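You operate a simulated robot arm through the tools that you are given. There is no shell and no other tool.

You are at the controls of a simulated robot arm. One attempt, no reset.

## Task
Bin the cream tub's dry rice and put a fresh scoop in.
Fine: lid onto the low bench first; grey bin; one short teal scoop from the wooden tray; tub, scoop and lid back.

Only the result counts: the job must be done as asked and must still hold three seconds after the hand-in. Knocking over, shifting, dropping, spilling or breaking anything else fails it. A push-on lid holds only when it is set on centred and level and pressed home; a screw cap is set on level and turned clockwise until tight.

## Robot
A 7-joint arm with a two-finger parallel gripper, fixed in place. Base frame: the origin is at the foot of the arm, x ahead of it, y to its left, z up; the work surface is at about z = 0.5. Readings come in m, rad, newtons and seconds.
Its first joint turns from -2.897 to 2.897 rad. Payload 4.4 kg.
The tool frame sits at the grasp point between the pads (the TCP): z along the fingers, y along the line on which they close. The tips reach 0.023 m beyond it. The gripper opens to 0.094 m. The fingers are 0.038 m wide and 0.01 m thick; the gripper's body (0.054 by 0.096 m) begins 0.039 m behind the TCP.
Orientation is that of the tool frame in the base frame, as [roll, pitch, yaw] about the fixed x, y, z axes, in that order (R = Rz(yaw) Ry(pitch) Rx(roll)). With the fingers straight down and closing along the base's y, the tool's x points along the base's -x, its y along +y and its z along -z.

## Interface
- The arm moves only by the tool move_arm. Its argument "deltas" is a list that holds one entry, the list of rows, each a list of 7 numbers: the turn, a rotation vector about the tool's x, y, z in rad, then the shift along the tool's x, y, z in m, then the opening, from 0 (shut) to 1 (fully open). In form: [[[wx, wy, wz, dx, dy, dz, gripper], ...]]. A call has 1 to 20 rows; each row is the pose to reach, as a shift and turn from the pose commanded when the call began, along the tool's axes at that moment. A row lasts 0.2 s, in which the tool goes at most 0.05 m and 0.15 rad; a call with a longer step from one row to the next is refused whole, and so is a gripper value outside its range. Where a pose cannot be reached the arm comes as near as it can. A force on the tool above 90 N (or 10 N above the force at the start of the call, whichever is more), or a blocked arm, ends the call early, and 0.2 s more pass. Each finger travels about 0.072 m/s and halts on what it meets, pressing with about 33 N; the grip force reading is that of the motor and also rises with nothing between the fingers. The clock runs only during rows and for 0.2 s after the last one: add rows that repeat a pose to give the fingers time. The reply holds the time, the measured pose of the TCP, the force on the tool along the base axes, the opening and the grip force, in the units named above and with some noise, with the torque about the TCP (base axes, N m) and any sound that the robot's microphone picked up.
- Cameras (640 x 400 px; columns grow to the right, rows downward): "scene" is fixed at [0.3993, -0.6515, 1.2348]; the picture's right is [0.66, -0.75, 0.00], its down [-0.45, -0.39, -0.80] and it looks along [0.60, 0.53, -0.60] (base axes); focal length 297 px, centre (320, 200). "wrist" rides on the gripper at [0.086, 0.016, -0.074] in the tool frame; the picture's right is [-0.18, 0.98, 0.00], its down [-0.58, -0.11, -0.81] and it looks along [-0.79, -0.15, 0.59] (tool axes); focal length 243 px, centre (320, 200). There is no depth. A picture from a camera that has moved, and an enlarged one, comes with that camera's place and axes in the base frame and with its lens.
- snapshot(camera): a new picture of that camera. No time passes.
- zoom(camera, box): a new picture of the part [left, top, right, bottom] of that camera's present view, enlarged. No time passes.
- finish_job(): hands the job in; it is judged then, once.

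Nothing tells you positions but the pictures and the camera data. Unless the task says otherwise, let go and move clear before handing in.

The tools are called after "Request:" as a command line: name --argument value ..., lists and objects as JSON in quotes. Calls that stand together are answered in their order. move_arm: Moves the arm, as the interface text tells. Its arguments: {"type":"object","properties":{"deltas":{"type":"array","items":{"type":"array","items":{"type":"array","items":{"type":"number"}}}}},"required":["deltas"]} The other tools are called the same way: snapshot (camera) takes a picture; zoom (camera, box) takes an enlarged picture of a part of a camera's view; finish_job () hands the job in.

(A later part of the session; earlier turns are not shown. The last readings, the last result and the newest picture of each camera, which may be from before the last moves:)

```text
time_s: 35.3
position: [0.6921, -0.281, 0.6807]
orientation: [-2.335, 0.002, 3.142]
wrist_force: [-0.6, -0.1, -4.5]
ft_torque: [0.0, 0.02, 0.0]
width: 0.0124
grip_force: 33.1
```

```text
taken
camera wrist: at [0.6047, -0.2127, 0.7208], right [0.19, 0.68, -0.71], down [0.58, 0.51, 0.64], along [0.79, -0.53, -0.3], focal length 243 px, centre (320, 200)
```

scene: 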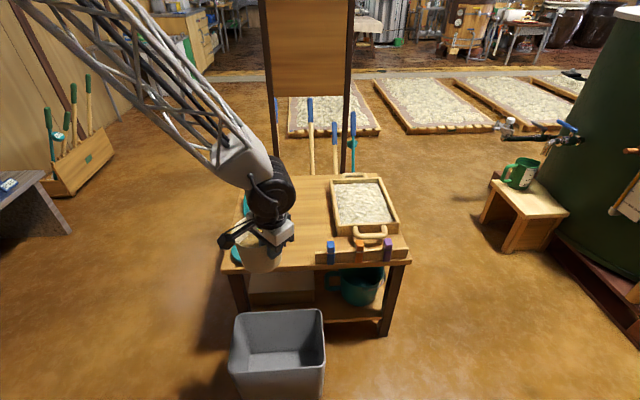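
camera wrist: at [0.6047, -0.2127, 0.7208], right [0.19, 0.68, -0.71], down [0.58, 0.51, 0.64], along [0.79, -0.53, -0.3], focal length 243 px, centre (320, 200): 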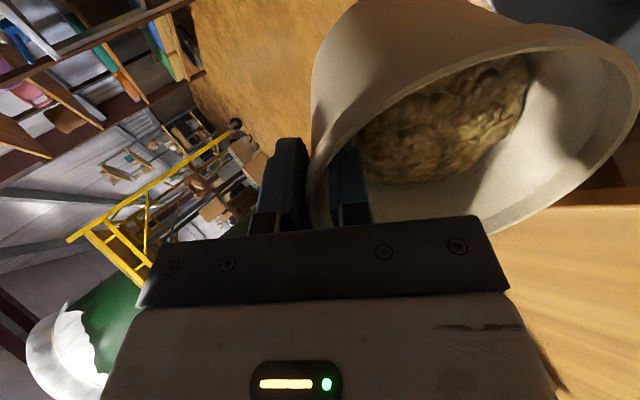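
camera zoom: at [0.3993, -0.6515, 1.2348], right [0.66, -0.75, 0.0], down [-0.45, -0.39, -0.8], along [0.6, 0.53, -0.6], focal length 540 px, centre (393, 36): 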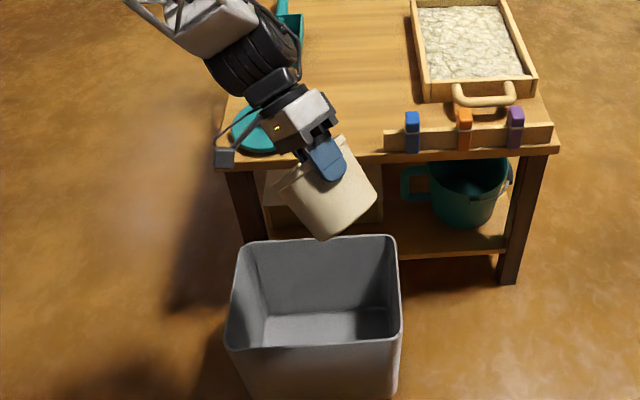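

The tub is tipping toward the bin with the rice still inside. I'll keep the pouring lip over the bin's centre at y≈-0.26 and continue slowly.

Request:
move_arm --deltas '[[[0, 0, 0, 0, -0.0208, 0.0216, 0], [0, 0, 0, 0, -0.0415, 0.0433, 0], [0.08, 0, 0, 0, -0.036, 0.0375, 0], [0.16, 0, 0, 0, -0.0311, 0.0325, 0], [0.24, 0, 0, 0, -0.0256, 0.0267, 0], [0.32, 0, 0, 0, -0.0201, 0.0209, 0], [0.4, 0, 0, 0, -0.0141, 0.0147, 0], [0.48, 0, 0, 0, -0.008, 0.0084, 0], [0.56, 0, 0, 0, -0.0018, 0.0019, 0], [0.64, 0, 0, 0, 0.0046, -0.0048, 0]]]'

Request:
zoom --camera "scene" --box '[200, 180, 360, 400]'

Request:
snapshot --camera "wrist"

```text
time_s: 37.5
position: [0.691, -0.2719, 0.6794]
orientation: [-1.694, 0.001, 3.14]
wrist_force: [0.2, 0.0, -1.6]
ft_torque: [0.08, 0.02, 0.0]
width: 0.0118
grip_force: 32.8
```

```text
1.82 times, centred on (280, 290) of scene
camera zoom: at [0.3993, -0.6515, 1.2348], right [0.66, -0.75, 0.0], down [-0.45, -0.39, -0.8], along [0.6, 0.53, -0.6], focal length 540 px, centre (393, 36)
```

zoom: 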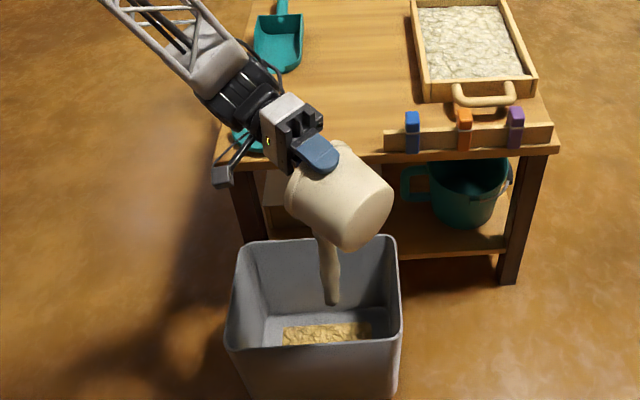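

```text
taken
camera wrist: at [0.6043, -0.1948, 0.6733], right [0.19, 0.12, -0.97], down [0.58, 0.79, 0.21], along [0.79, -0.61, 0.08], focal length 243 px, centre (320, 200)
```

wrist: 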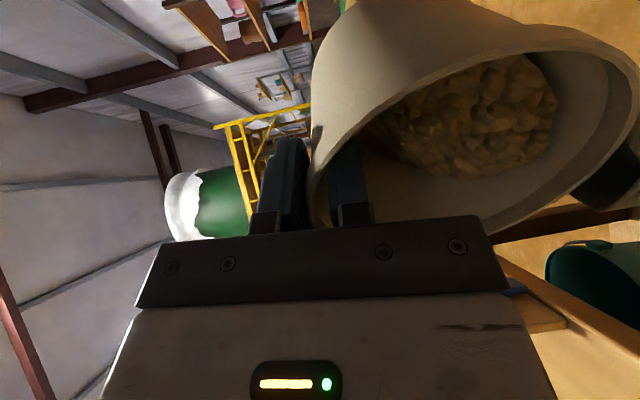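

A stream of rice is falling squarely into the bin. I'll keep tipping to the end.

Request:
move_arm --deltas '[[[0.08, 0, 0, 0, 0.001, -0.008, 0], [0.16, 0, 0, 0, 0.002, -0.016, 0], [0.24, 0, 0, 0, 0.0031, -0.025, 0], [0.32, 0, 0, 0, 0.0042, -0.0342, 0], [0.4, 0, 0, 0, 0.0053, -0.043, 0], [0.48, 0, 0, 0, 0.0064, -0.052, 0], [0.56, 0, 0, 0, 0.0075, -0.0604, 0], [0.64, 0, 0, 0, 0.0085, -0.0687, 0], [0.7, 0, 0, 0, 0.0091, -0.0734, 0], [0.7, 0, 0, 0, 0.0091, -0.0734, 0], [0.7, 0, 0, 0, 0.0091, -0.0734, 0], [0.7, 0, 0, 0, 0.0091, -0.0734, 0], [0.7, 0, 0, 0, 0.0091, -0.0734, 0], [0.7, 0, 0, 0, 0.0091, -0.0734, 0]]]'

Request:
zoom --camera "scene" --box '[200, 180, 360, 400]'

Request:
snapshot --camera "wrist"

```text
time_s: 40.5
position: [0.6853, -0.2134, 0.6892]
orientation: [-1.031, -0.01, -3.127]
wrist_force: [-0.8, -0.8, -1.8]
ft_torque: [0.03, 0.0, -0.02]
width: 0.0118
grip_force: 33.4
out of reach, approached as far as the arm can: row 8, 9, 10, 11, 12, 13, 14
```

```text
1.82 times, centred on (280, 290) of scene
camera zoom: at [0.3993, -0.6515, 1.2348], right [0.66, -0.75, 0.0], down [-0.45, -0.39, -0.8], along [0.6, 0.53, -0.6], focal length 540 px, centre (393, 36)
```

zoom: 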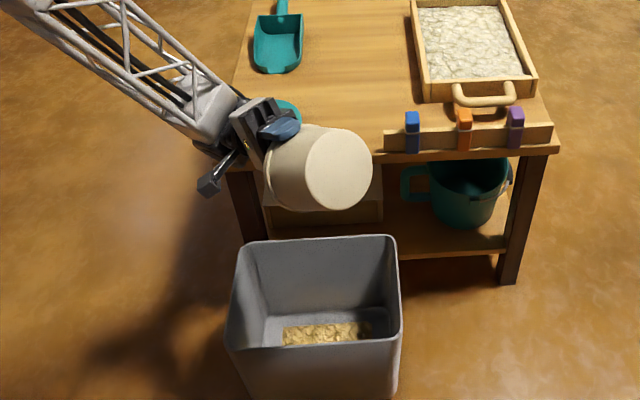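

```text
taken
camera wrist: at [0.5983, -0.1569, 0.6379], right [0.19, -0.5, -0.84], down [0.57, 0.76, -0.32], along [0.8, -0.42, 0.43], focal length 243 px, centre (320, 200)
```

wrist: 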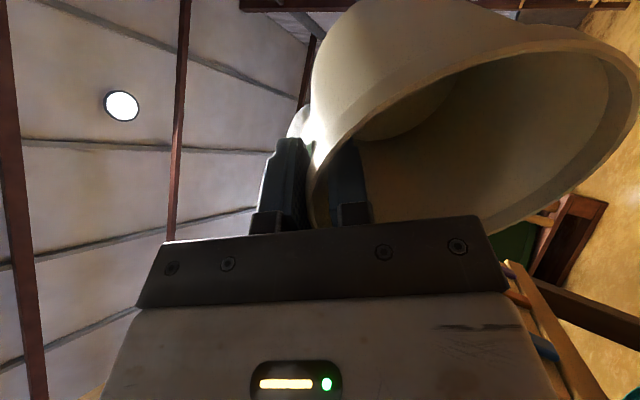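

The tub looks empty. I'll zoom in to confirm that and check the bin.

Request:
zoom --camera "wrist" --box '[300, 0, 640, 240]'

Request:
zoom --camera "scene" --box '[220, 300, 340, 400]'

```text
1.67 times, centred on (470, 120) of wrist
camera zoom: at [0.5983, -0.1569, 0.6379], right [0.19, -0.5, -0.84], down [0.57, 0.76, -0.32], along [0.8, -0.42, 0.43], focal length 404 px, centre (70, 333)
```

zoom: 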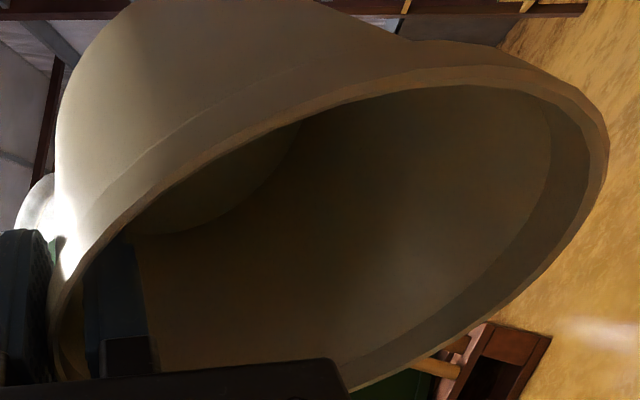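

```text
4.00 times, centred on (280, 350) of scene
camera zoom: at [0.3993, -0.6515, 1.2348], right [0.66, -0.75, 0.0], down [-0.45, -0.39, -0.8], along [0.6, 0.53, -0.6], focal length 1188 px, centre (480, -400)
```

zoom: 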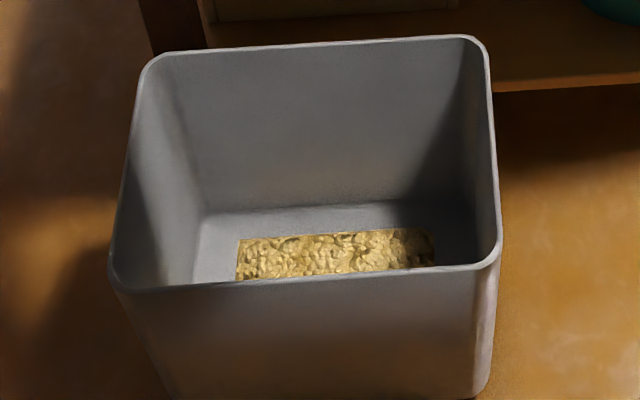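

The tub is empty and the old rice is in the bin. I'll roll the tub upright again over the bin.

Request:
move_arm --deltas '[[[-0.12, 0, 0, 0, -0.003, 0.007, 0], [-0.24, 0, 0, 0, -0.006, 0.014, 0], [-0.36, 0, 0, 0, -0.009, 0.022, 0], [-0.48, 0, 0, 0, -0.012, 0.029, 0], [-0.6, 0, 0, 0, -0.015, 0.036, 0], [-0.72, 0, 0, 0, -0.018, 0.043, 0], [-0.84, 0, 0, 0, -0.021, 0.05, 0], [-0.96, 0, 0, 0, -0.0239, 0.0574, 0], [-1.08, 0, 0, 0, -0.0239, 0.0574, 0], [-1.2, 0, 0, 0, -0.0239, 0.0574, 0], [-1.32, 0, 0, 0, -0.0239, 0.0574, 0], [-1.44, 0, 0, 0, -0.0239, 0.0574, 0], [-1.56, 0, 0, 0, -0.0239, 0.0574, 0], [-1.68, 0, 0, 0, -0.0239, 0.0574, 0], [-1.8, 0, 0, 0, -0.0239, 0.0574, 0], [-1.92, 0, 0, 0, -0.0239, 0.0574, 0], [-2.04, 0, 0, 0, -0.0239, 0.0574, 0], [-2.15, 0, 0, 0, -0.0239, 0.0574, 0], [-2.205, 0, 0, 0, -0.0239, 0.0574, 0], [-2.205, 0, 0, 0, -0.0239, 0.0574, 0]]]'

Request:
snapshot --camera "scene"

Request:
snapshot --camera "wrist"

```text
time_s: 44.7
position: [0.6867, -0.2475, 0.7413]
orientation: [3.081, 0.002, 3.142]
wrist_force: [0.2, -0.7, -1.0]
ft_torque: [-0.03, -0.04, -0.01]
width: 0.0117
grip_force: 33.0
```

```text
taken
```

scene: 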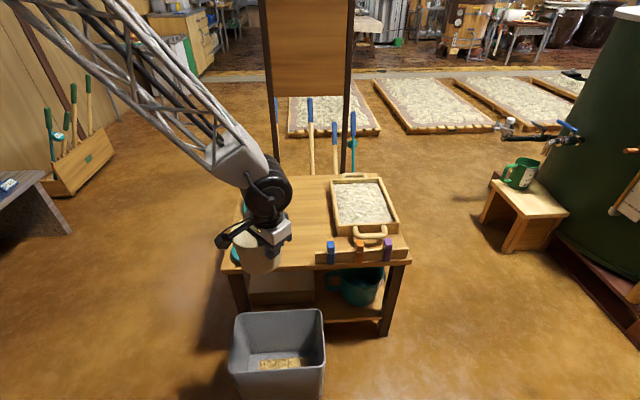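

```text
taken
camera wrist: at [0.5996, -0.2336, 0.8166], right [0.18, 0.98, 0.06], down [0.58, -0.16, 0.8], along [0.79, -0.11, -0.6], focal length 243 px, centre (320, 200)
```

wrist: 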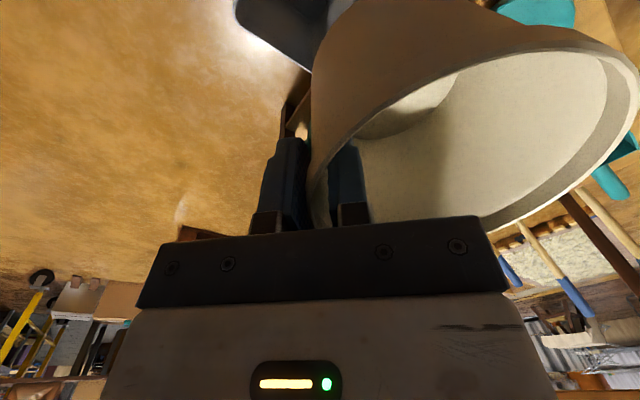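

The tub is upright again and empty. I'll carry it back above its original spot.

Request:
move_arm --deltas '[[[-0.034, 0, 0, -0.02, 0.0139, 0.0008, 0], [-0.034, 0, 0, -0.05, 0.0349, 0.0021, 0], [-0.034, 0, 0, -0.08, 0.0558, 0.0034, 0], [-0.034, 0, 0, -0.11, 0.0767, 0.0046, 0], [-0.034, 0, 0, -0.14, 0.0977, 0.0059, 0], [-0.034, 0, 0, -0.17, 0.1186, 0.0072, 0], [-0.034, 0, 0, -0.19, 0.1325, 0.008, 0], [-0.034, 0, 0, -0.199, 0.1388, 0.0084, 0], [-0.034, 0, 0, -0.199, 0.1367, 0.0433, 0], [-0.034, 0, 0, -0.199, 0.1346, 0.0783, 0], [-0.034, 0, 0, -0.199, 0.1321, 0.1182, 0], [-0.034, 0, 0, -0.199, 0.1315, 0.1282, 0], [-0.034, 0, 0, -0.199, 0.1315, 0.1282, 0]]]'

Request:
zoom --camera "scene" --box '[250, 185, 320, 255]'

Request:
snapshot --camera "wrist"

```text
time_s: 47.5
position: [0.885, -0.1069, 0.621]
orientation: [3.049, 0.003, -3.141]
wrist_force: [-1.0, -0.4, -0.9]
ft_torque: [-0.09, 0.0, 0.02]
width: 0.0118
grip_force: 32.9
```

```text
5.71 times, centred on (285, 220) of scene
camera zoom: at [0.3993, -0.6515, 1.2348], right [0.66, -0.75, 0.0], down [-0.45, -0.39, -0.8], along [0.6, 0.53, -0.6], focal length 1698 px, centre (520, 86)
```

zoom: 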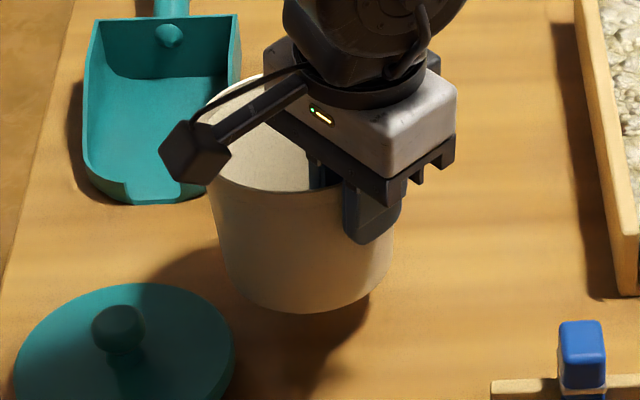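

```text
taken
camera wrist: at [0.7976, -0.0965, 0.6961], right [0.18, 0.98, 0.09], down [0.58, -0.18, 0.79], along [0.79, -0.09, -0.6], focal length 243 px, centre (320, 200)
```

wrist: 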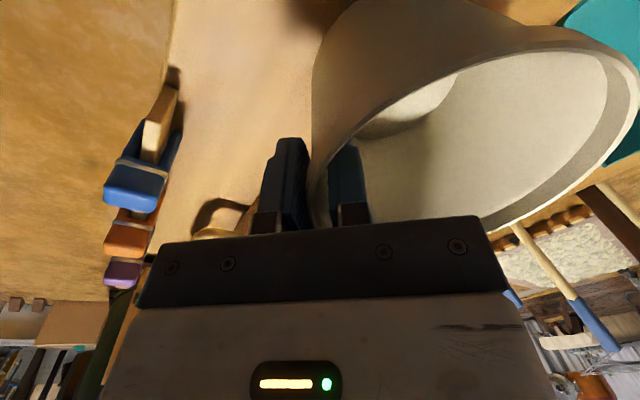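

Request:
move_arm --deltas '[[[0, 0, 0, 0, -0.0014, 0.015, 0], [0, 0, 0, 0, -0.0028, 0.0299, 0], [0, 0, 0, 0, -0.0031, 0.0329, 0], [0, 0, 0, 0, -0.0031, 0.0329, 0]]]'

Request:
zoom --camera "scene" --box '[260, 195, 310, 250]'

```text
time_s: 48.5
position: [0.8843, -0.1077, 0.5886]
orientation: [3.048, 0.002, 3.139]
wrist_force: [0.3, 0.5, -0.3]
ft_torque: [-0.05, -0.01, -0.01]
width: 0.0123
grip_force: 33.1
```

```text
7.27 times, centred on (285, 222) of scene
camera zoom: at [0.3993, -0.6515, 1.2348], right [0.66, -0.75, 0.0], down [-0.45, -0.39, -0.8], along [0.6, 0.53, -0.6], focal length 2160 px, centre (574, 36)
```

zoom: 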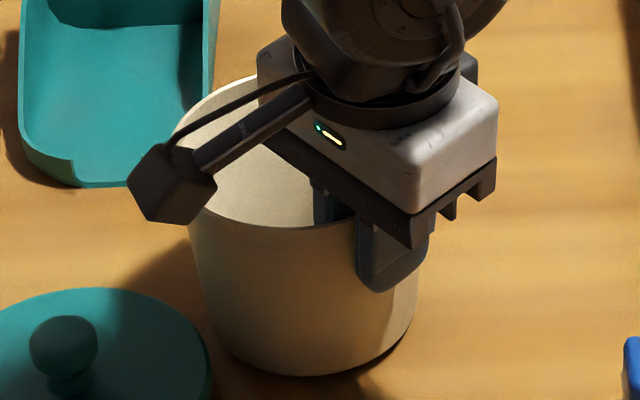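

Request:
move_arm --deltas '[[[0, 0, 0, 0, -0.0004, 0.004, 0], [0, 0, 0, 0, -0.0004, 0.004, 0]]]'

```text
time_s: 49.1
position: [0.8853, -0.1093, 0.5841]
orientation: [3.049, 0.001, -3.141]
wrist_force: [-0.2, -0.9, 2.6]
ft_torque: [0.14, -0.11, -0.01]
width: 0.0116
grip_force: 33.1
```

Request:
move_arm --deltas '[[[0, 0, 0, 0, -0.0001, 0.0015, 0], [0, 0, 0, 0, -0.0001, 0.0015, 0]]]'

Request:
zoom --camera "scene" --box '[260, 195, 310, 250]'

```text
time_s: 49.7
position: [0.8874, -0.1083, 0.5833]
orientation: [3.048, 0.003, -3.141]
wrist_force: [-2.1, -5.6, 15.4]
ft_torque: [0.44, -0.65, -0.15]
width: 0.012
grip_force: 33.1
```

```text
7.27 times, centred on (285, 222) of scene
camera zoom: at [0.3993, -0.6515, 1.2348], right [0.66, -0.75, 0.0], down [-0.45, -0.39, -0.8], along [0.6, 0.53, -0.6], focal length 2160 px, centre (574, 36)
```

zoom: 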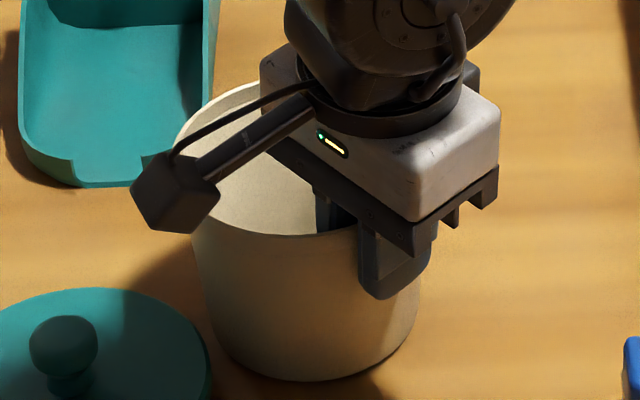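

The tub is down. I'll open the fingers gently and rise clear.

Request:
move_arm --deltas '[[[0, 0, 0, 0, 0, -0.0005, 0.15], [0, 0, 0, 0, 0, -0.0005, 0.2], [0, 0, 0, 0, 0, -0.0005, 0.3], [0, 0, 0, 0, 0, -0.0005, 0.4], [0, 0, 0, 0, 0, -0.0005, 0.4]]]'

Request:
move_arm --deltas '[[[0, 0, 0, 0, 0.0014, -0.015, 0.4], [0, 0, 0, 0, 0.0038, -0.04, 0.4], [0, 0, 0, 0, 0.0075, -0.08, 0.4], [0, 0, 0, 0, 0.0113, -0.12, 0.4], [0.05, 0, 0, 0, 0.015, -0.16, 0.6], [0.094, 0, 0, 0, 0.018, -0.19, 1], [0.094, 0, 0, 0, 0.018, -0.19, 1]]]'

Request:
zoom --camera "scene" --box '[260, 190, 310, 255]'

Request:
snapshot --camera "wrist"

```text
time_s: 50.9
position: [0.8856, -0.1072, 0.5827]
orientation: [3.048, 0.001, -3.141]
wrist_force: [-0.3, -0.7, 0.2]
ft_torque: [0.0, -0.01, 0.01]
width: 0.0376
grip_force: 0.2
```

```text
time_s: 52.5
position: [0.8849, -0.1106, 0.7724]
orientation: [-3.139, 0.002, 3.141]
wrist_force: [-0.6, -1.0, -1.2]
ft_torque: [0.02, 0.01, -0.03]
width: 0.0939
grip_force: 0.0
```

```text
6.15 times, centred on (285, 222) of scene
camera zoom: at [0.3993, -0.6515, 1.2348], right [0.66, -0.75, 0.0], down [-0.45, -0.39, -0.8], along [0.6, 0.53, -0.6], focal length 1828 px, centre (535, 62)
```

zoom: 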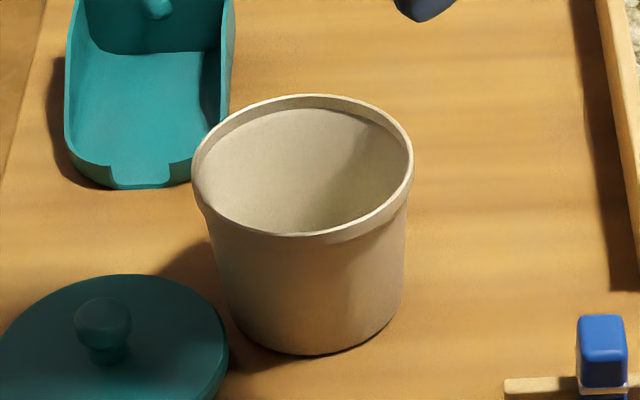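

```text
taken
camera wrist: at [0.7986, -0.0917, 0.8479], right [0.18, 0.98, 0.0], down [0.58, -0.11, 0.81], along [0.79, -0.15, -0.59], focal length 243 px, centre (320, 200)
```

wrist: 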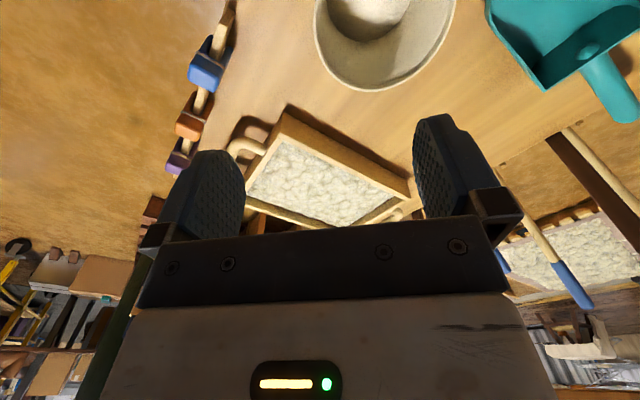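

The tub is back within about 1–2 mm of where it started, and empty. Next I'll move toward the scoop to get an accurate look at it.

Request:
move_arm --deltas '[[[0, 0, 0, 0.012, 0.036, -0.02, 1], [0, 0, 0, 0.024, 0.071, -0.04, 1], [0, 0, 0, 0.036, 0.107, -0.06, 1], [0, 0, 0, 0.049, 0.143, -0.078, 1], [0, 0, 0, 0.061, 0.179, -0.078, 1], [0, 0, 0, 0.073, 0.214, -0.078, 1], [0, 0, 0, 0.085, 0.25, -0.078, 1], [0, 0, 0, 0.085, 0.25, -0.078, 1]]]'

Request:
snapshot --camera "wrist"

Request:
zoom --camera "scene" --box '[225, 160, 305, 230]'

```text
time_s: 54.3
position: [0.8014, 0.1406, 0.8498]
orientation: [-3.139, 0.003, -3.141]
wrist_force: [0.1, 0.2, -0.4]
ft_torque: [0.01, 0.02, 0.04]
width: 0.0938
grip_force: 0.0
```

```text
taken
camera wrist: at [0.7144, 0.1595, 0.9253], right [0.18, 0.98, 0.0], down [0.58, -0.11, 0.81], along [0.79, -0.15, -0.59], focal length 243 px, centre (320, 200)
```

wrist: 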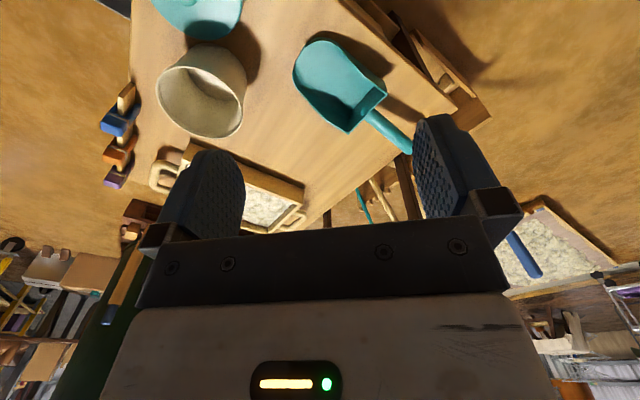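

```text
5.71 times, centred on (265, 195) of scene
camera zoom: at [0.3993, -0.6515, 1.2348], right [0.66, -0.75, 0.0], down [-0.45, -0.39, -0.8], along [0.6, 0.53, -0.6], focal length 1698 px, centre (634, 229)
```

zoom: 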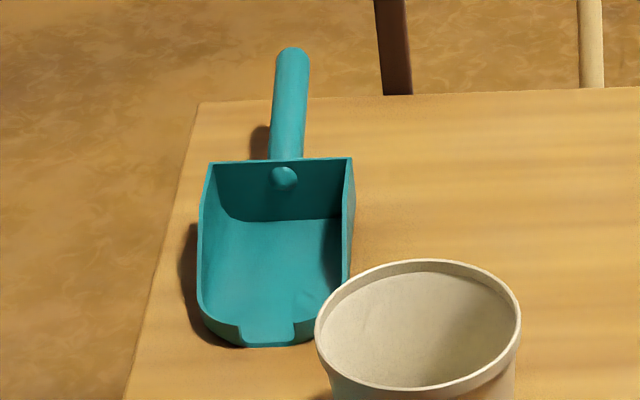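

Request:
zoom --camera "wrist" --box '[280, 30, 420, 165]'

Request:
zoom --camera "wrist" --box '[130, 60, 330, 240]'

```text
2.96 times, centred on (350, 98) of wrist
camera zoom: at [0.7144, 0.1595, 0.9253], right [0.18, 0.98, 0.0], down [0.58, -0.11, 0.81], along [0.79, -0.15, -0.59], focal length 719 px, centre (231, 504)
```

zoom: 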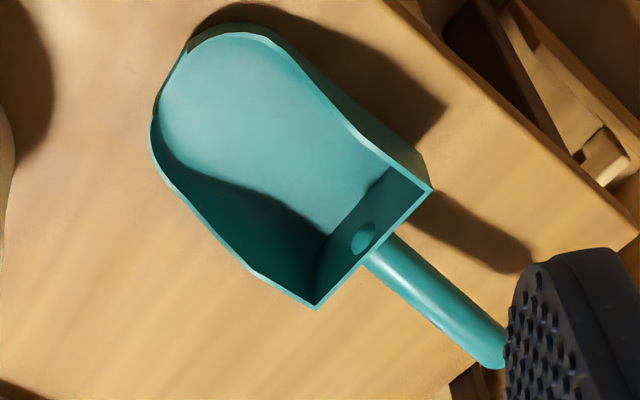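

```text
2.22 times, centred on (230, 150) of wrist
camera zoom: at [0.7144, 0.1595, 0.9253], right [0.18, 0.98, 0.0], down [0.58, -0.11, 0.81], along [0.79, -0.15, -0.59], focal length 539 px, centre (520, 311)
```

zoom: 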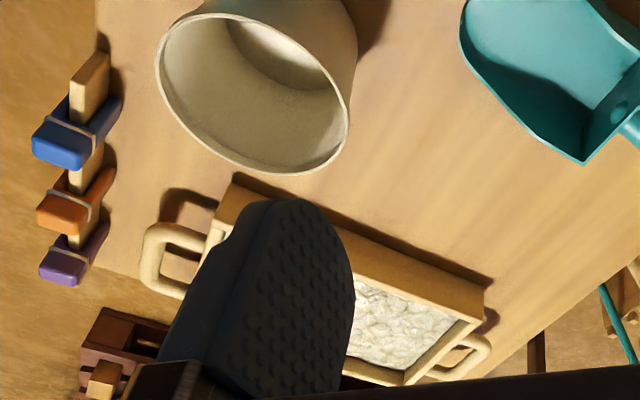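

I've triangulated the scoop: front lip at (0.883, 0.095), back wall at (0.980, 0.193) and handle tip at about (1.053, 0.266, 0.576), with the handle sloping up about 20°. Since I'll need to turn the scoop around, I'll test how far the wrist can yaw.

Request:
move_arm --deltas '[[[0, 0, -0.15, 0, 0, 0, 1], [0, 0, -0.3, 0, 0, 0, 1], [0, 0, -0.45, 0, 0, 0, 1], [0, 0, -0.6, 0, 0, 0, 1], [0, 0, -0.75, 0, 0, 0, 1], [0, 0, -0.9, 0, 0, 0, 1], [0, 0, -1.05, 0, 0, 0, 1], [0, 0, -1.2, 0, 0, 0, 1], [0, 0, -1.35, 0, 0, 0, 1], [0, 0, -1.5, 0, 0, 0, 1], [0, 0, -1.65, 0, 0, 0, 1], [0, 0, -1.8, 0, 0, 0, 1], [0, 0, -1.95, 0, 0, 0, 1], [0, 0, -2.1, 0, 0, 0, 1], [0, 0, -2.25, 0, 0, 0, 1], [0, 0, -2.4, 0, 0, 0, 1], [0, 0, -2.55, 0, 0, 0, 1], [0, 0, -2.7, 0, 0, 0, 1], [0, 0, -2.85, 0, 0, 0, 1], [0, 0, -3.0, 0, 0, 0, 1]]]'

```text
time_s: 58.5
position: [0.8, 0.1412, 0.8514]
orientation: [-3.141, -0.002, -0.139]
wrist_force: [1.0, 0.4, -0.3]
ft_torque: [-0.02, -0.02, -0.03]
width: 0.0942
grip_force: 0.0
```

The wrist can yaw at least 3 rad that way. Plan: pick up the scoop by its handle with the tool tilted outward, set it down turned around with the handle toward the base, then regrip it for scooping. I'll yaw back to line up with the scoop first.

Request:
move_arm --deltas '[[[0, 0, 0.15, 0, 0, 0, 1], [0, 0, 0.3, 0, 0, 0, 1], [0, 0, 0.45, 0, 0, 0, 1], [0, 0, 0.6, 0, 0, 0, 1], [0, 0, 0.75, 0, 0, 0, 1], [0, 0, 0.9, 0, 0, 0, 1], [0, 0, 1.05, 0, 0, 0, 1], [0, 0, 1.2, 0, 0, 0, 1], [0, 0, 1.35, 0, 0, 0, 1], [0, 0, 1.5, 0, 0, 0, 1], [0, 0, 1.65, 0, 0, 0, 1], [0, 0, 1.8, 0, 0, 0, 1], [0, 0, 1.95, 0, 0, 0, 1], [0, 0, 2.1, 0, 0, 0, 1], [0, 0, 2.208, 0, 0, 0, 1], [0, 0, 2.208, 0, 0, 0, 1]]]'

```text
time_s: 61.9
position: [0.8005, 0.1413, 0.852]
orientation: [-3.139, 0.0, -2.352]
wrist_force: [0.3, 1.2, -0.1]
ft_torque: [0.03, 0.0, 0.0]
width: 0.0941
grip_force: 0.0
```

Request:
move_arm --deltas '[[[0, -0.073, 0, -0.025, -0.0154, 0.015, 1], [0, -0.145, 0, -0.05, -0.0308, 0.035, 1], [0, -0.218, 0, -0.0745, -0.0463, 0.06, 1], [0, -0.291, 0, -0.0993, -0.0617, 0.085, 1], [0, -0.364, 0, -0.1241, -0.0771, 0.11, 1], [0, -0.436, 0, -0.1489, -0.0925, 0.132, 1], [0, -0.436, 0, -0.1489, -0.0925, 0.132, 1]]]'

Request:
snapshot --camera "wrist"

Request:
zoom --camera "scene" --box '[220, 120, 320, 230]'

```text
time_s: 63.5
position: [0.9739, 0.1816, 0.72]
orientation: [-3.136, 0.438, -2.348]
wrist_force: [0.6, 0.5, 0.1]
ft_torque: [-0.03, -0.01, 0.0]
width: 0.0939
grip_force: 0.0
```

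```text
taken
camera wrist: at [0.8841, 0.1169, 0.7509], right [-0.58, 0.81, 0.08], down [0.21, 0.06, 0.98], along [0.79, 0.58, -0.2], focal length 243 px, centre (320, 200)
```

wrist: 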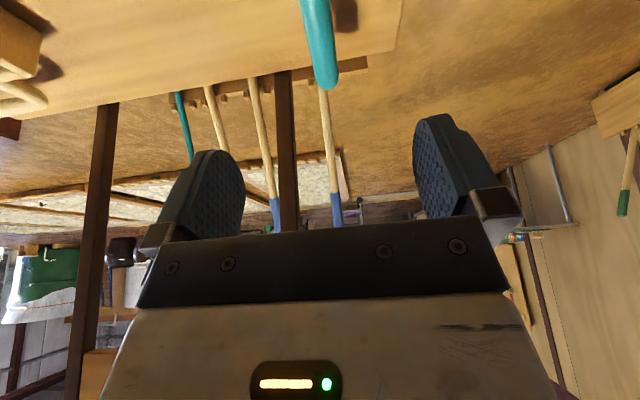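

```text
3.64 times, centred on (270, 175) of scene
camera zoom: at [0.3993, -0.6515, 1.2348], right [0.66, -0.75, 0.0], down [-0.45, -0.39, -0.8], along [0.6, 0.53, -0.6], focal length 1080 px, centre (502, 291)
```

zoom: 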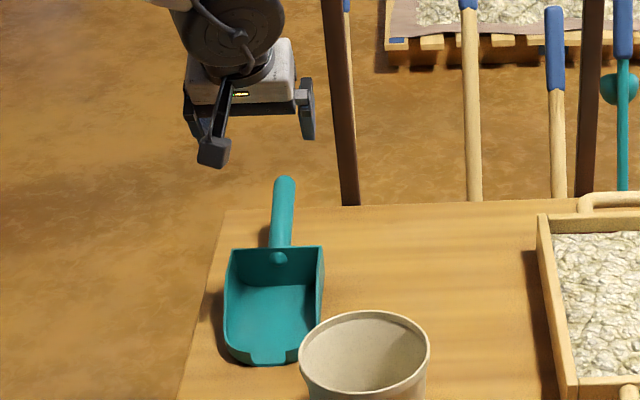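

The tool is lined up with the handle and the tilt is reachable. I'll go down along the tool axis toward the handle, stopping short to check.

Request:
move_arm --deltas '[[[0, 0, 0, 0, 0, 0.03, 1], [0, 0, 0, 0, 0, 0.06, 1], [0, 0, 0, 0, 0, 0.09, 1], [0, 0, 0, 0, 0, 0.12, 1], [0, 0, 0, 0, 0, 0.135, 1], [0, 0, 0, 0, 0, 0.135, 1]]]'

Request:
snapshot --camera "wrist"

Request:
zoom --camera "scene" --box '[225, 140, 305, 230]'

```text
time_s: 64.9
position: [1.0133, 0.2226, 0.5976]
orientation: [-3.141, 0.437, -2.35]
wrist_force: [0.5, 0.0, 0.1]
ft_torque: [0.04, 0.01, -0.02]
width: 0.0939
grip_force: 0.1
```

```text
taken
camera wrist: at [0.9228, 0.1587, 0.6284], right [-0.58, 0.81, 0.08], down [0.21, 0.06, 0.98], along [0.79, 0.58, -0.2], focal length 243 px, centre (320, 200)
```

wrist: 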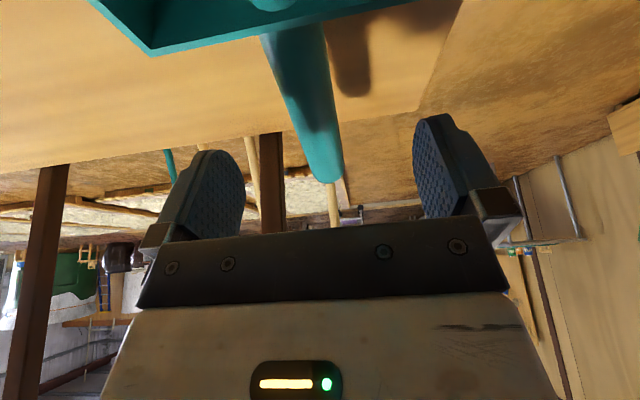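

```text
4.44 times, centred on (265, 185) of scene
camera zoom: at [0.3993, -0.6515, 1.2348], right [0.66, -0.75, 0.0], down [-0.45, -0.39, -0.8], along [0.6, 0.53, -0.6], focal length 1320 px, centre (564, 267)
```

zoom: 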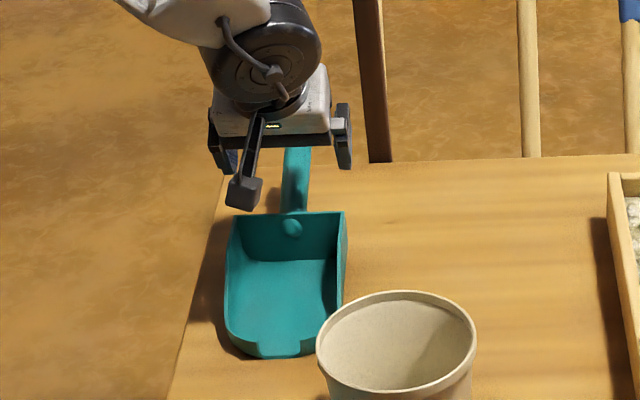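

Request:
move_arm --deltas '[[[0, 0, 0, 0, 0, 0.015, 1], [0, 0, 0, 0, 0, 0.03, 1], [0, 0, 0, 0, 0, 0.0415, 1], [0, 0, 0, 0, 0, 0.0415, 1]]]'

Request:
snapshot --camera "wrist"

Request:
zoom --camera "scene" --box '[225, 140, 305, 230]'

```text
time_s: 65.9
position: [1.0236, 0.2365, 0.5601]
orientation: [-3.14, 0.439, -2.349]
wrist_force: [0.5, 0.2, -0.3]
ft_torque: [0.05, -0.01, -0.01]
width: 0.0938
grip_force: 0.2
```

```text
taken
camera wrist: at [0.934, 0.1712, 0.5915], right [-0.58, 0.81, 0.08], down [0.21, 0.06, 0.98], along [0.79, 0.58, -0.2], focal length 243 px, centre (320, 200)
```

wrist: 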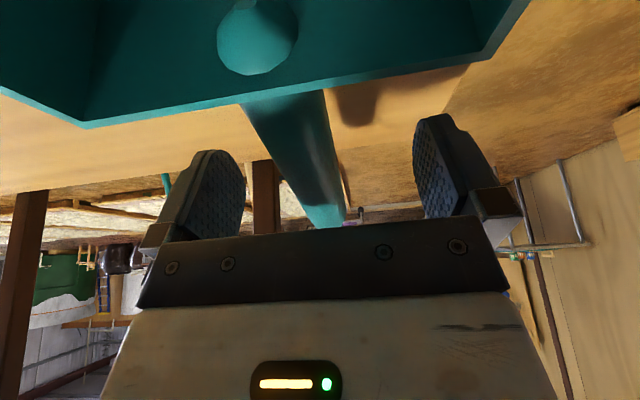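

```text
4.44 times, centred on (265, 185) of scene
camera zoom: at [0.3993, -0.6515, 1.2348], right [0.66, -0.75, 0.0], down [-0.45, -0.39, -0.8], along [0.6, 0.53, -0.6], focal length 1320 px, centre (564, 267)
```

zoom: 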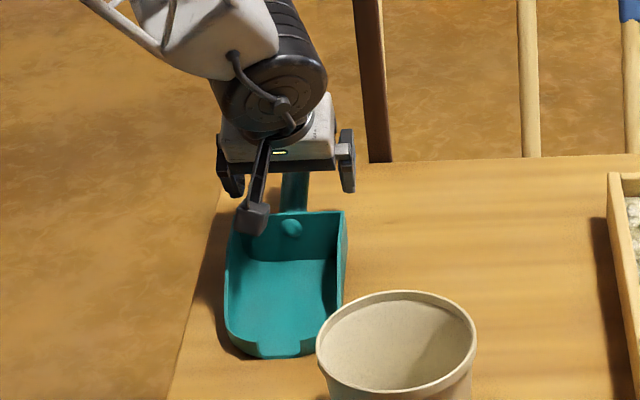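

The TCP sits right on the handle axis. Closing the fingers.

Request:
move_arm --deltas '[[[0, 0, 0, 0, 0, 0, 0.7], [0, 0, 0, 0, 0, 0, 0.45], [0, 0, 0, 0, 0, 0, 0.3], [0, 0, 0, 0, 0, 0, 0.15], [0, 0, 0, 0, 0, 0, 0], [0, 0, 0, 0, 0, 0, 0]]]'

Request:
snapshot --camera "wrist"

Request:
zoom --camera "scene" --box '[225, 140, 305, 230]'

```text
time_s: 67.3
position: [1.0222, 0.2364, 0.5602]
orientation: [-3.14, 0.437, -2.35]
wrist_force: [0.2, 0.2, 1.0]
ft_torque: [-0.04, 0.04, -0.02]
width: 0.0256
grip_force: 32.9
```

```text
taken
camera wrist: at [0.9341, 0.1711, 0.5916], right [-0.58, 0.81, 0.08], down [0.21, 0.06, 0.98], along [0.79, 0.58, -0.2], focal length 243 px, centre (320, 200)
```

wrist: 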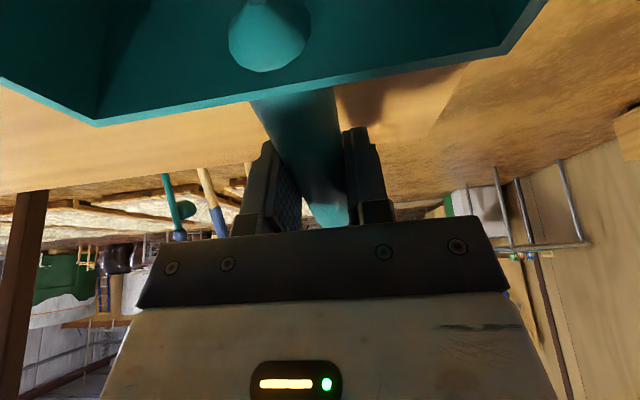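

```text
4.44 times, centred on (265, 185) of scene
camera zoom: at [0.3993, -0.6515, 1.2348], right [0.66, -0.75, 0.0], down [-0.45, -0.39, -0.8], along [0.6, 0.53, -0.6], focal length 1320 px, centre (564, 267)
```

zoom: 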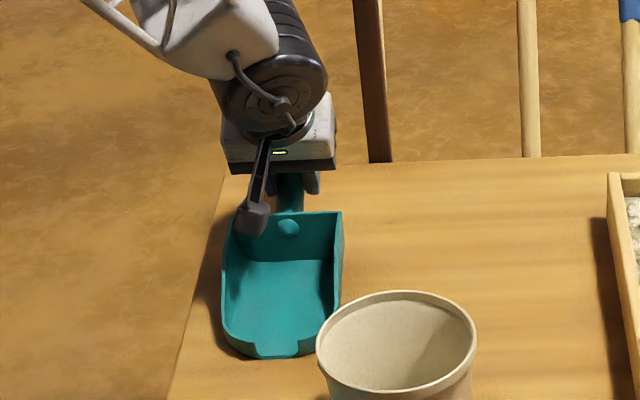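

I have the handle, at a width of 0.0256. I'll lift it straight up and check that the scoop stays steady.

Request:
move_arm --deltas '[[[0, 0, 0, -0.0042, 0, -0.0091, 0], [0, 0, 0, -0.0127, 0, -0.0272, 0], [0, 0, 0, -0.0254, 0, -0.0544, 0], [0, 0, 0, -0.0423, 0, -0.0906, 0], [0, 0, 0, -0.0592, 0, -0.1268, 0], [0, 0, 0, -0.0592, 0, -0.1268, 0]]]'

Request:
snapshot --camera "wrist"

Request:
zoom --camera "scene" --box '[215, 110, 325, 230]'

```text
time_s: 68.7
position: [1.0218, 0.2359, 0.6998]
orientation: [-3.141, 0.437, -2.35]
wrist_force: [-0.8, 0.4, -1.1]
ft_torque: [0.06, -0.08, 0.01]
width: 0.0253
grip_force: 33.1
```

```text
taken
camera wrist: at [0.9329, 0.171, 0.7318], right [-0.58, 0.81, 0.08], down [0.21, 0.06, 0.98], along [0.79, 0.58, -0.2], focal length 243 px, centre (320, 200)
```

wrist: 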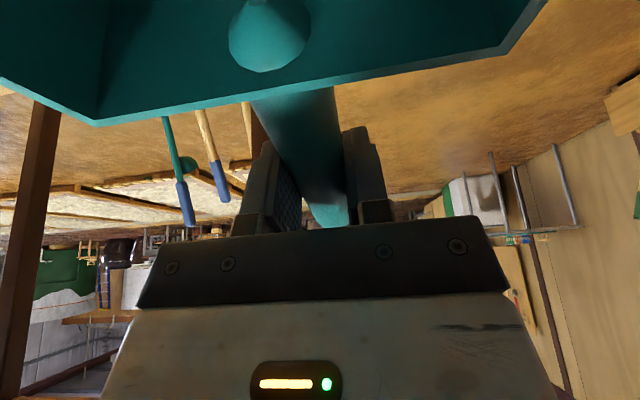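

```text
3.33 times, centred on (270, 170) of scene
camera zoom: at [0.3993, -0.6515, 1.2348], right [0.66, -0.75, 0.0], down [-0.45, -0.39, -0.8], along [0.6, 0.53, -0.6], focal length 990 px, centre (487, 300)
```

zoom: 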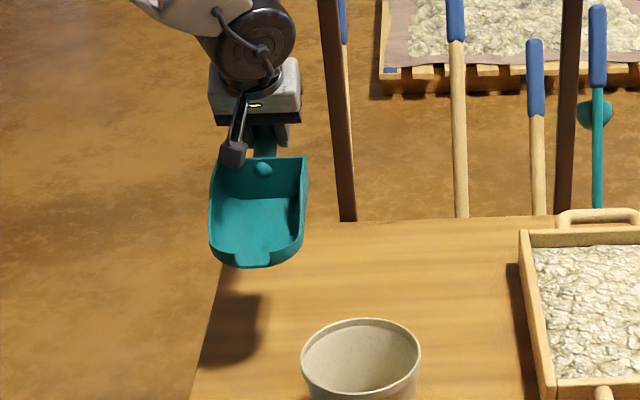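

The scoop is held firmly with no slip. I'll draw it back toward the robot and up, then turn it so the blade faces outward.

Request:
move_arm --deltas '[[[0, 0, 0, 0.0157, 0.0164, -0.028, 0], [0, 0, 0, 0.0314, 0.0328, -0.056, 0], [0, 0, 0, 0.0471, 0.0492, -0.084, 0], [0, 0, 0, 0.0629, 0.0656, -0.112, 0], [0, 0, 0, 0.0786, 0.0819, -0.14, 0], [0, 0, 0, 0.0943, 0.0983, -0.168, 0], [0, 0, 0, 0.11, 0.1147, -0.196, 0], [0, 0, 0, 0.1257, 0.1311, -0.2241, 0], [0, 0, 0, 0.1257, 0.1311, -0.2241, 0]]]'

Request:
move_arm --deltas '[[[-0.0592, 0, -0.1269, 0, 0, 0, 0], [-0.1184, 0, -0.2538, 0, 0, 0, 0], [-0.1776, 0, -0.3807, 0, 0, 0, 0], [-0.2368, 0, -0.5075, 0, 0, 0, 0], [-0.296, 0, -0.6344, 0, 0, 0, 0], [-0.3552, 0, -0.7613, 0, 0, 0, 0], [-0.4144, 0, -0.8882, 0, 0, 0, 0], [-0.4736, 0, -1.0151, 0, 0, 0, 0], [-0.5328, 0, -1.142, 0, 0, 0, 0], [-0.592, 0, -1.2688, 0, 0, 0, 0], [-0.6512, 0, -1.3957, 0, 0, 0, 0], [-0.7104, 0, -1.5226, 0, 0, 0, 0], [-0.7696, 0, -1.6495, 0, 0, 0, 0], [-0.8288, 0, -1.7764, 0, 0, 0, 0], [-0.888, 0, -1.9033, 0, 0, 0, 0], [-0.9472, 0, -2.0302, 0, 0, 0, 0], [-0.9961, 0, -2.1348, 0, 0, 0, 0], [-0.9961, 0, -2.1348, 0, 0, 0, 0]]]'

Request:
snapshot --camera "scene"

Request:
snapshot --camera "wrist"

```text
time_s: 70.7
position: [0.7837, 0.1803, 0.85]
orientation: [-3.139, 0.436, -2.35]
wrist_force: [-0.3, -0.3, -1.6]
ft_torque: [0.06, -0.09, 0.03]
width: 0.0252
grip_force: 33.3
```

```text
time_s: 74.5
position: [0.7831, 0.1798, 0.849]
orientation: [3.139, 0.433, 0.007]
wrist_force: [-0.4, 0.7, -1.5]
ft_torque: [0.0, 0.14, -0.03]
width: 0.0253
grip_force: 32.5
```

```text
taken
```

scene: 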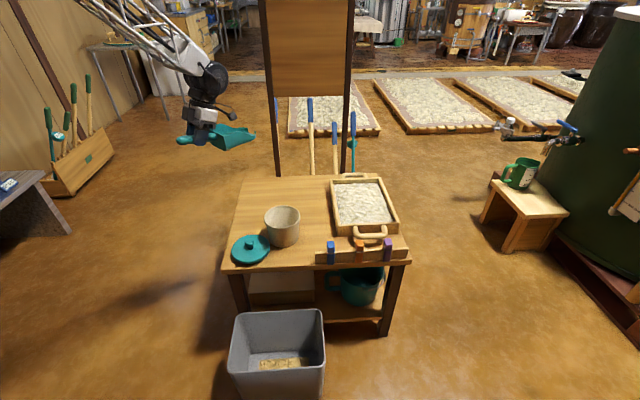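

```text
taken
camera wrist: at [0.893, 0.1663, 0.8812], right [-0.16, -0.98, 0.08], down [-0.19, 0.11, 0.98], along [-0.97, 0.14, -0.2], focal length 243 px, centre (320, 200)
```

wrist: 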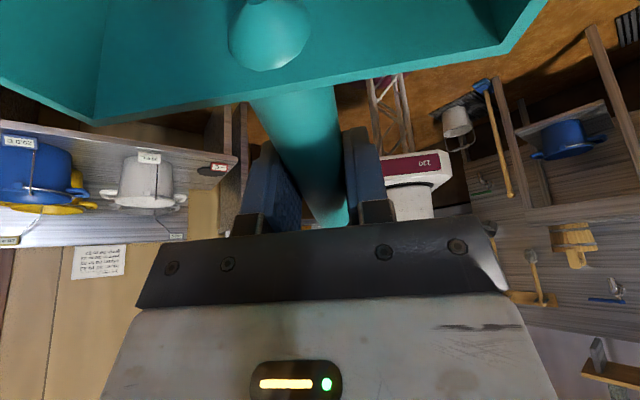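

The scoop is turned with its blade facing outward. I'll bring it down over the left side of the bench, with the blade at x≈0.86–1.0, y≈0.13.

Request:
move_arm --deltas '[[[0, 0, 0, 0.018, 0.008, 0.033, 0], [0, 0, 0, 0.037, 0.017, 0.067, 0], [0, 0, 0, 0.055, 0.025, 0.1, 0], [0, 0, 0, 0.074, 0.033, 0.134, 0], [0, 0, 0, 0.092, 0.042, 0.168, 0], [0, 0, 0, 0.1106, 0.05, 0.2012, 0], [0, 0, 0, 0.1106, 0.05, 0.2012, 0]]]'

Request:
zoom --camera "scene" --box '[205, 140, 335, 280]'

```text
time_s: 76.1
position: [0.7846, 0.1362, 0.6624]
orientation: [3.134, 0.434, 0.0]
wrist_force: [0.9, -0.6, -1.0]
ft_torque: [0.02, 0.12, -0.03]
width: 0.0251
grip_force: 33.0
out of reach, approached as far as the arm can: row 5, 6, 7
```

```text
2.86 times, centred on (270, 210) of scene
camera zoom: at [0.3993, -0.6515, 1.2348], right [0.66, -0.75, 0.0], down [-0.45, -0.39, -0.8], along [0.6, 0.53, -0.6], focal length 849 px, centre (463, 171)
```

zoom: 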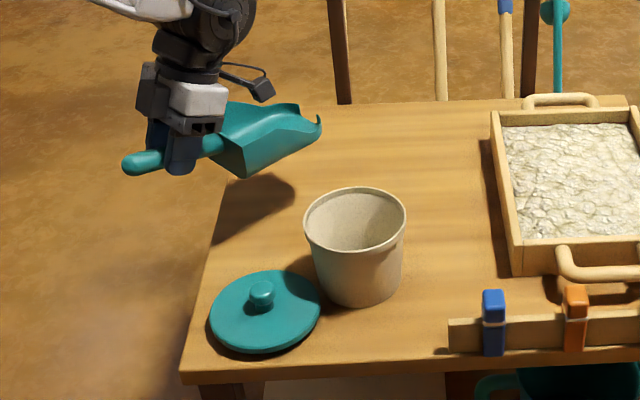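

That inward-tilted pose runs out of reach lower down. I'll yaw the scoop back about 30° to ease the wrist and try again.

Request:
move_arm --deltas '[[[0.055, 0, 0.118, 0, 0, -0.02, 0], [0.109, 0, 0.236, 0.01, -0.01, -0.02, 0], [0.164, 0, 0.354, 0.02, -0.02, -0.01, 0], [0.218, 0, 0.472, 0.035, -0.035, 0, 0], [0.218, 0, 0.472, 0.0517, -0.049, 0.01, 0], [0.218, 0, 0.472, 0.0517, -0.049, 0.0228, 0], [0.218, 0, 0.472, 0.0517, -0.049, 0.0228, 0]]]'

Request:
zoom --camera "scene" --box '[205, 140, 335, 280]'

```text
time_s: 77.7
position: [0.8227, 0.1872, 0.6178]
orientation: [3.139, 0.434, -0.514]
wrist_force: [0.5, 0.5, -2.0]
ft_torque: [0.06, 0.09, 0.01]
width: 0.0253
grip_force: 32.8
```

```text
2.86 times, centred on (270, 210) of scene
camera zoom: at [0.3993, -0.6515, 1.2348], right [0.66, -0.75, 0.0], down [-0.45, -0.39, -0.8], along [0.6, 0.53, -0.6], focal length 849 px, centre (463, 171)
```

zoom: 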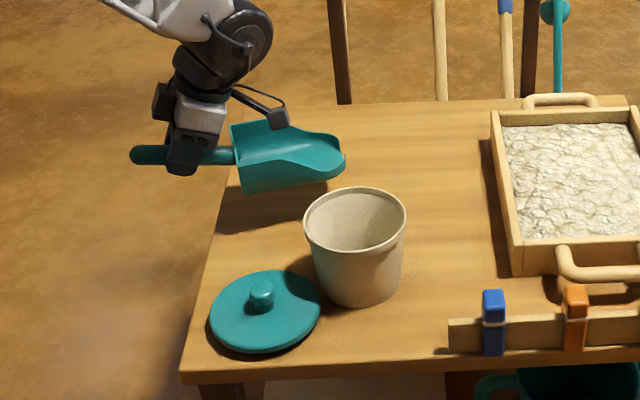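

Reachable now. I'll lower the scoop to the bench.

Request:
move_arm --deltas '[[[0, 0, 0, 0.0073, 0, 0.0157, 0], [0, 0, 0, 0.0146, 0, 0.0315, 0], [0, 0, 0, 0.0219, 0, 0.0472, 0], [0, 0, 0, 0.0219, 0, 0.0472, 0]]]'

Request:
zoom --camera "scene" --box '[215, 150, 315, 240]'

```text
time_s: 78.7
position: [0.8232, 0.1871, 0.5663]
orientation: [3.139, 0.432, -0.515]
wrist_force: [0.2, -0.7, -1.4]
ft_torque: [0.06, 0.08, -0.04]
width: 0.0252
grip_force: 32.7
```

```text
4.44 times, centred on (265, 195) of scene
camera zoom: at [0.3993, -0.6515, 1.2348], right [0.66, -0.75, 0.0], down [-0.45, -0.39, -0.8], along [0.6, 0.53, -0.6], focal length 1320 px, centre (564, 222)
```

zoom: 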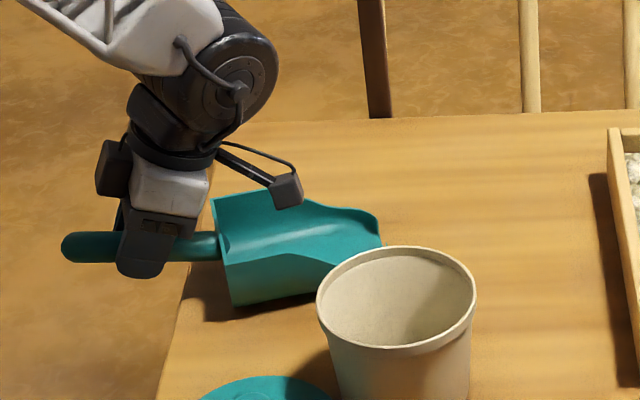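

Request:
move_arm --deltas '[[[0, 0, 0, 0.0017, 0, 0.0036, 0], [0, 0, 0, 0.0021, 0, 0.0045, 0], [0, 0, 0, 0.0021, 0, 0.0045, 0]]]'

```text
time_s: 79.5
position: [0.8222, 0.1857, 0.5618]
orientation: [3.138, 0.435, -0.514]
wrist_force: [-0.1, 0.2, -1.1]
ft_torque: [0.04, 0.09, -0.03]
width: 0.0253
grip_force: 33.2
```

Request:
move_arm --deltas '[[[0, 0, 0, 0.0006, 0, 0.0014, 0], [0, 0, 0, 0.0006, 0, 0.0014, 0]]]'

```text
time_s: 80.1
position: [0.8235, 0.186, 0.5599]
orientation: [3.139, 0.432, -0.514]
wrist_force: [-1.0, -1.0, 6.1]
ft_torque: [0.05, -0.3, -0.02]
width: 0.0251
grip_force: 33.2
```

Contact felt. Releasing the handle and backing off along the tool axis.

Request:
move_arm --deltas '[[[0, 0, 0, 0, 0, 0, 0.35], [0, 0, 0, 0, 0, 0, 0.5], [0, 0, 0, 0, 0, 0, 0.7], [0, 0, 0, 0, 0, 0, 0.7]]]'

Request:
move_arm --deltas '[[[0, 0, 0, 0, 0, -0.02, 0.7], [0, 0, 0, 0, 0, -0.05, 0.7], [0, 0, 0, 0, 0, -0.09, 0.8], [0, 0, 0, 0, 0, -0.13, 1], [0, 0, 0, 0, 0, -0.17, 1], [0, 0, 0, 0, 0, -0.2, 1]]]'

Request:
zoom --camera "scene" --box '[215, 150, 315, 240]'

```text
time_s: 81.1
position: [0.8234, 0.1856, 0.5591]
orientation: [3.141, 0.433, -0.515]
wrist_force: [0.1, 0.4, -0.3]
ft_torque: [-0.02, 0.0, 0.04]
width: 0.0656
grip_force: 0.2
```

```text
time_s: 82.5
position: [0.8957, 0.144, 0.7419]
orientation: [3.138, 0.434, -0.513]
wrist_force: [-0.2, 0.5, -0.5]
ft_torque: [-0.03, -0.02, 0.01]
width: 0.0941
grip_force: 0.1
```

```text
4.44 times, centred on (265, 195) of scene
camera zoom: at [0.3993, -0.6515, 1.2348], right [0.66, -0.75, 0.0], down [-0.45, -0.39, -0.8], along [0.6, 0.53, -0.6], focal length 1320 px, centre (564, 222)
```

zoom: 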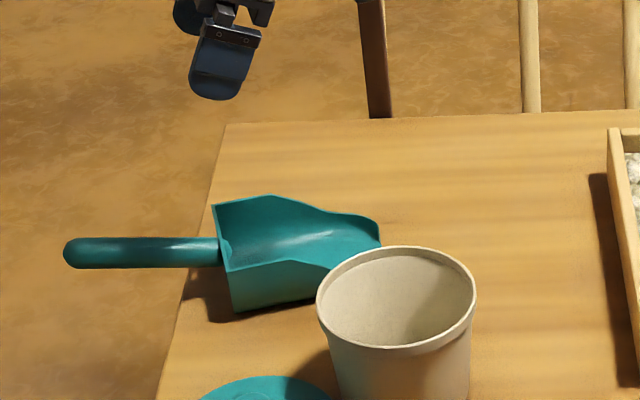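

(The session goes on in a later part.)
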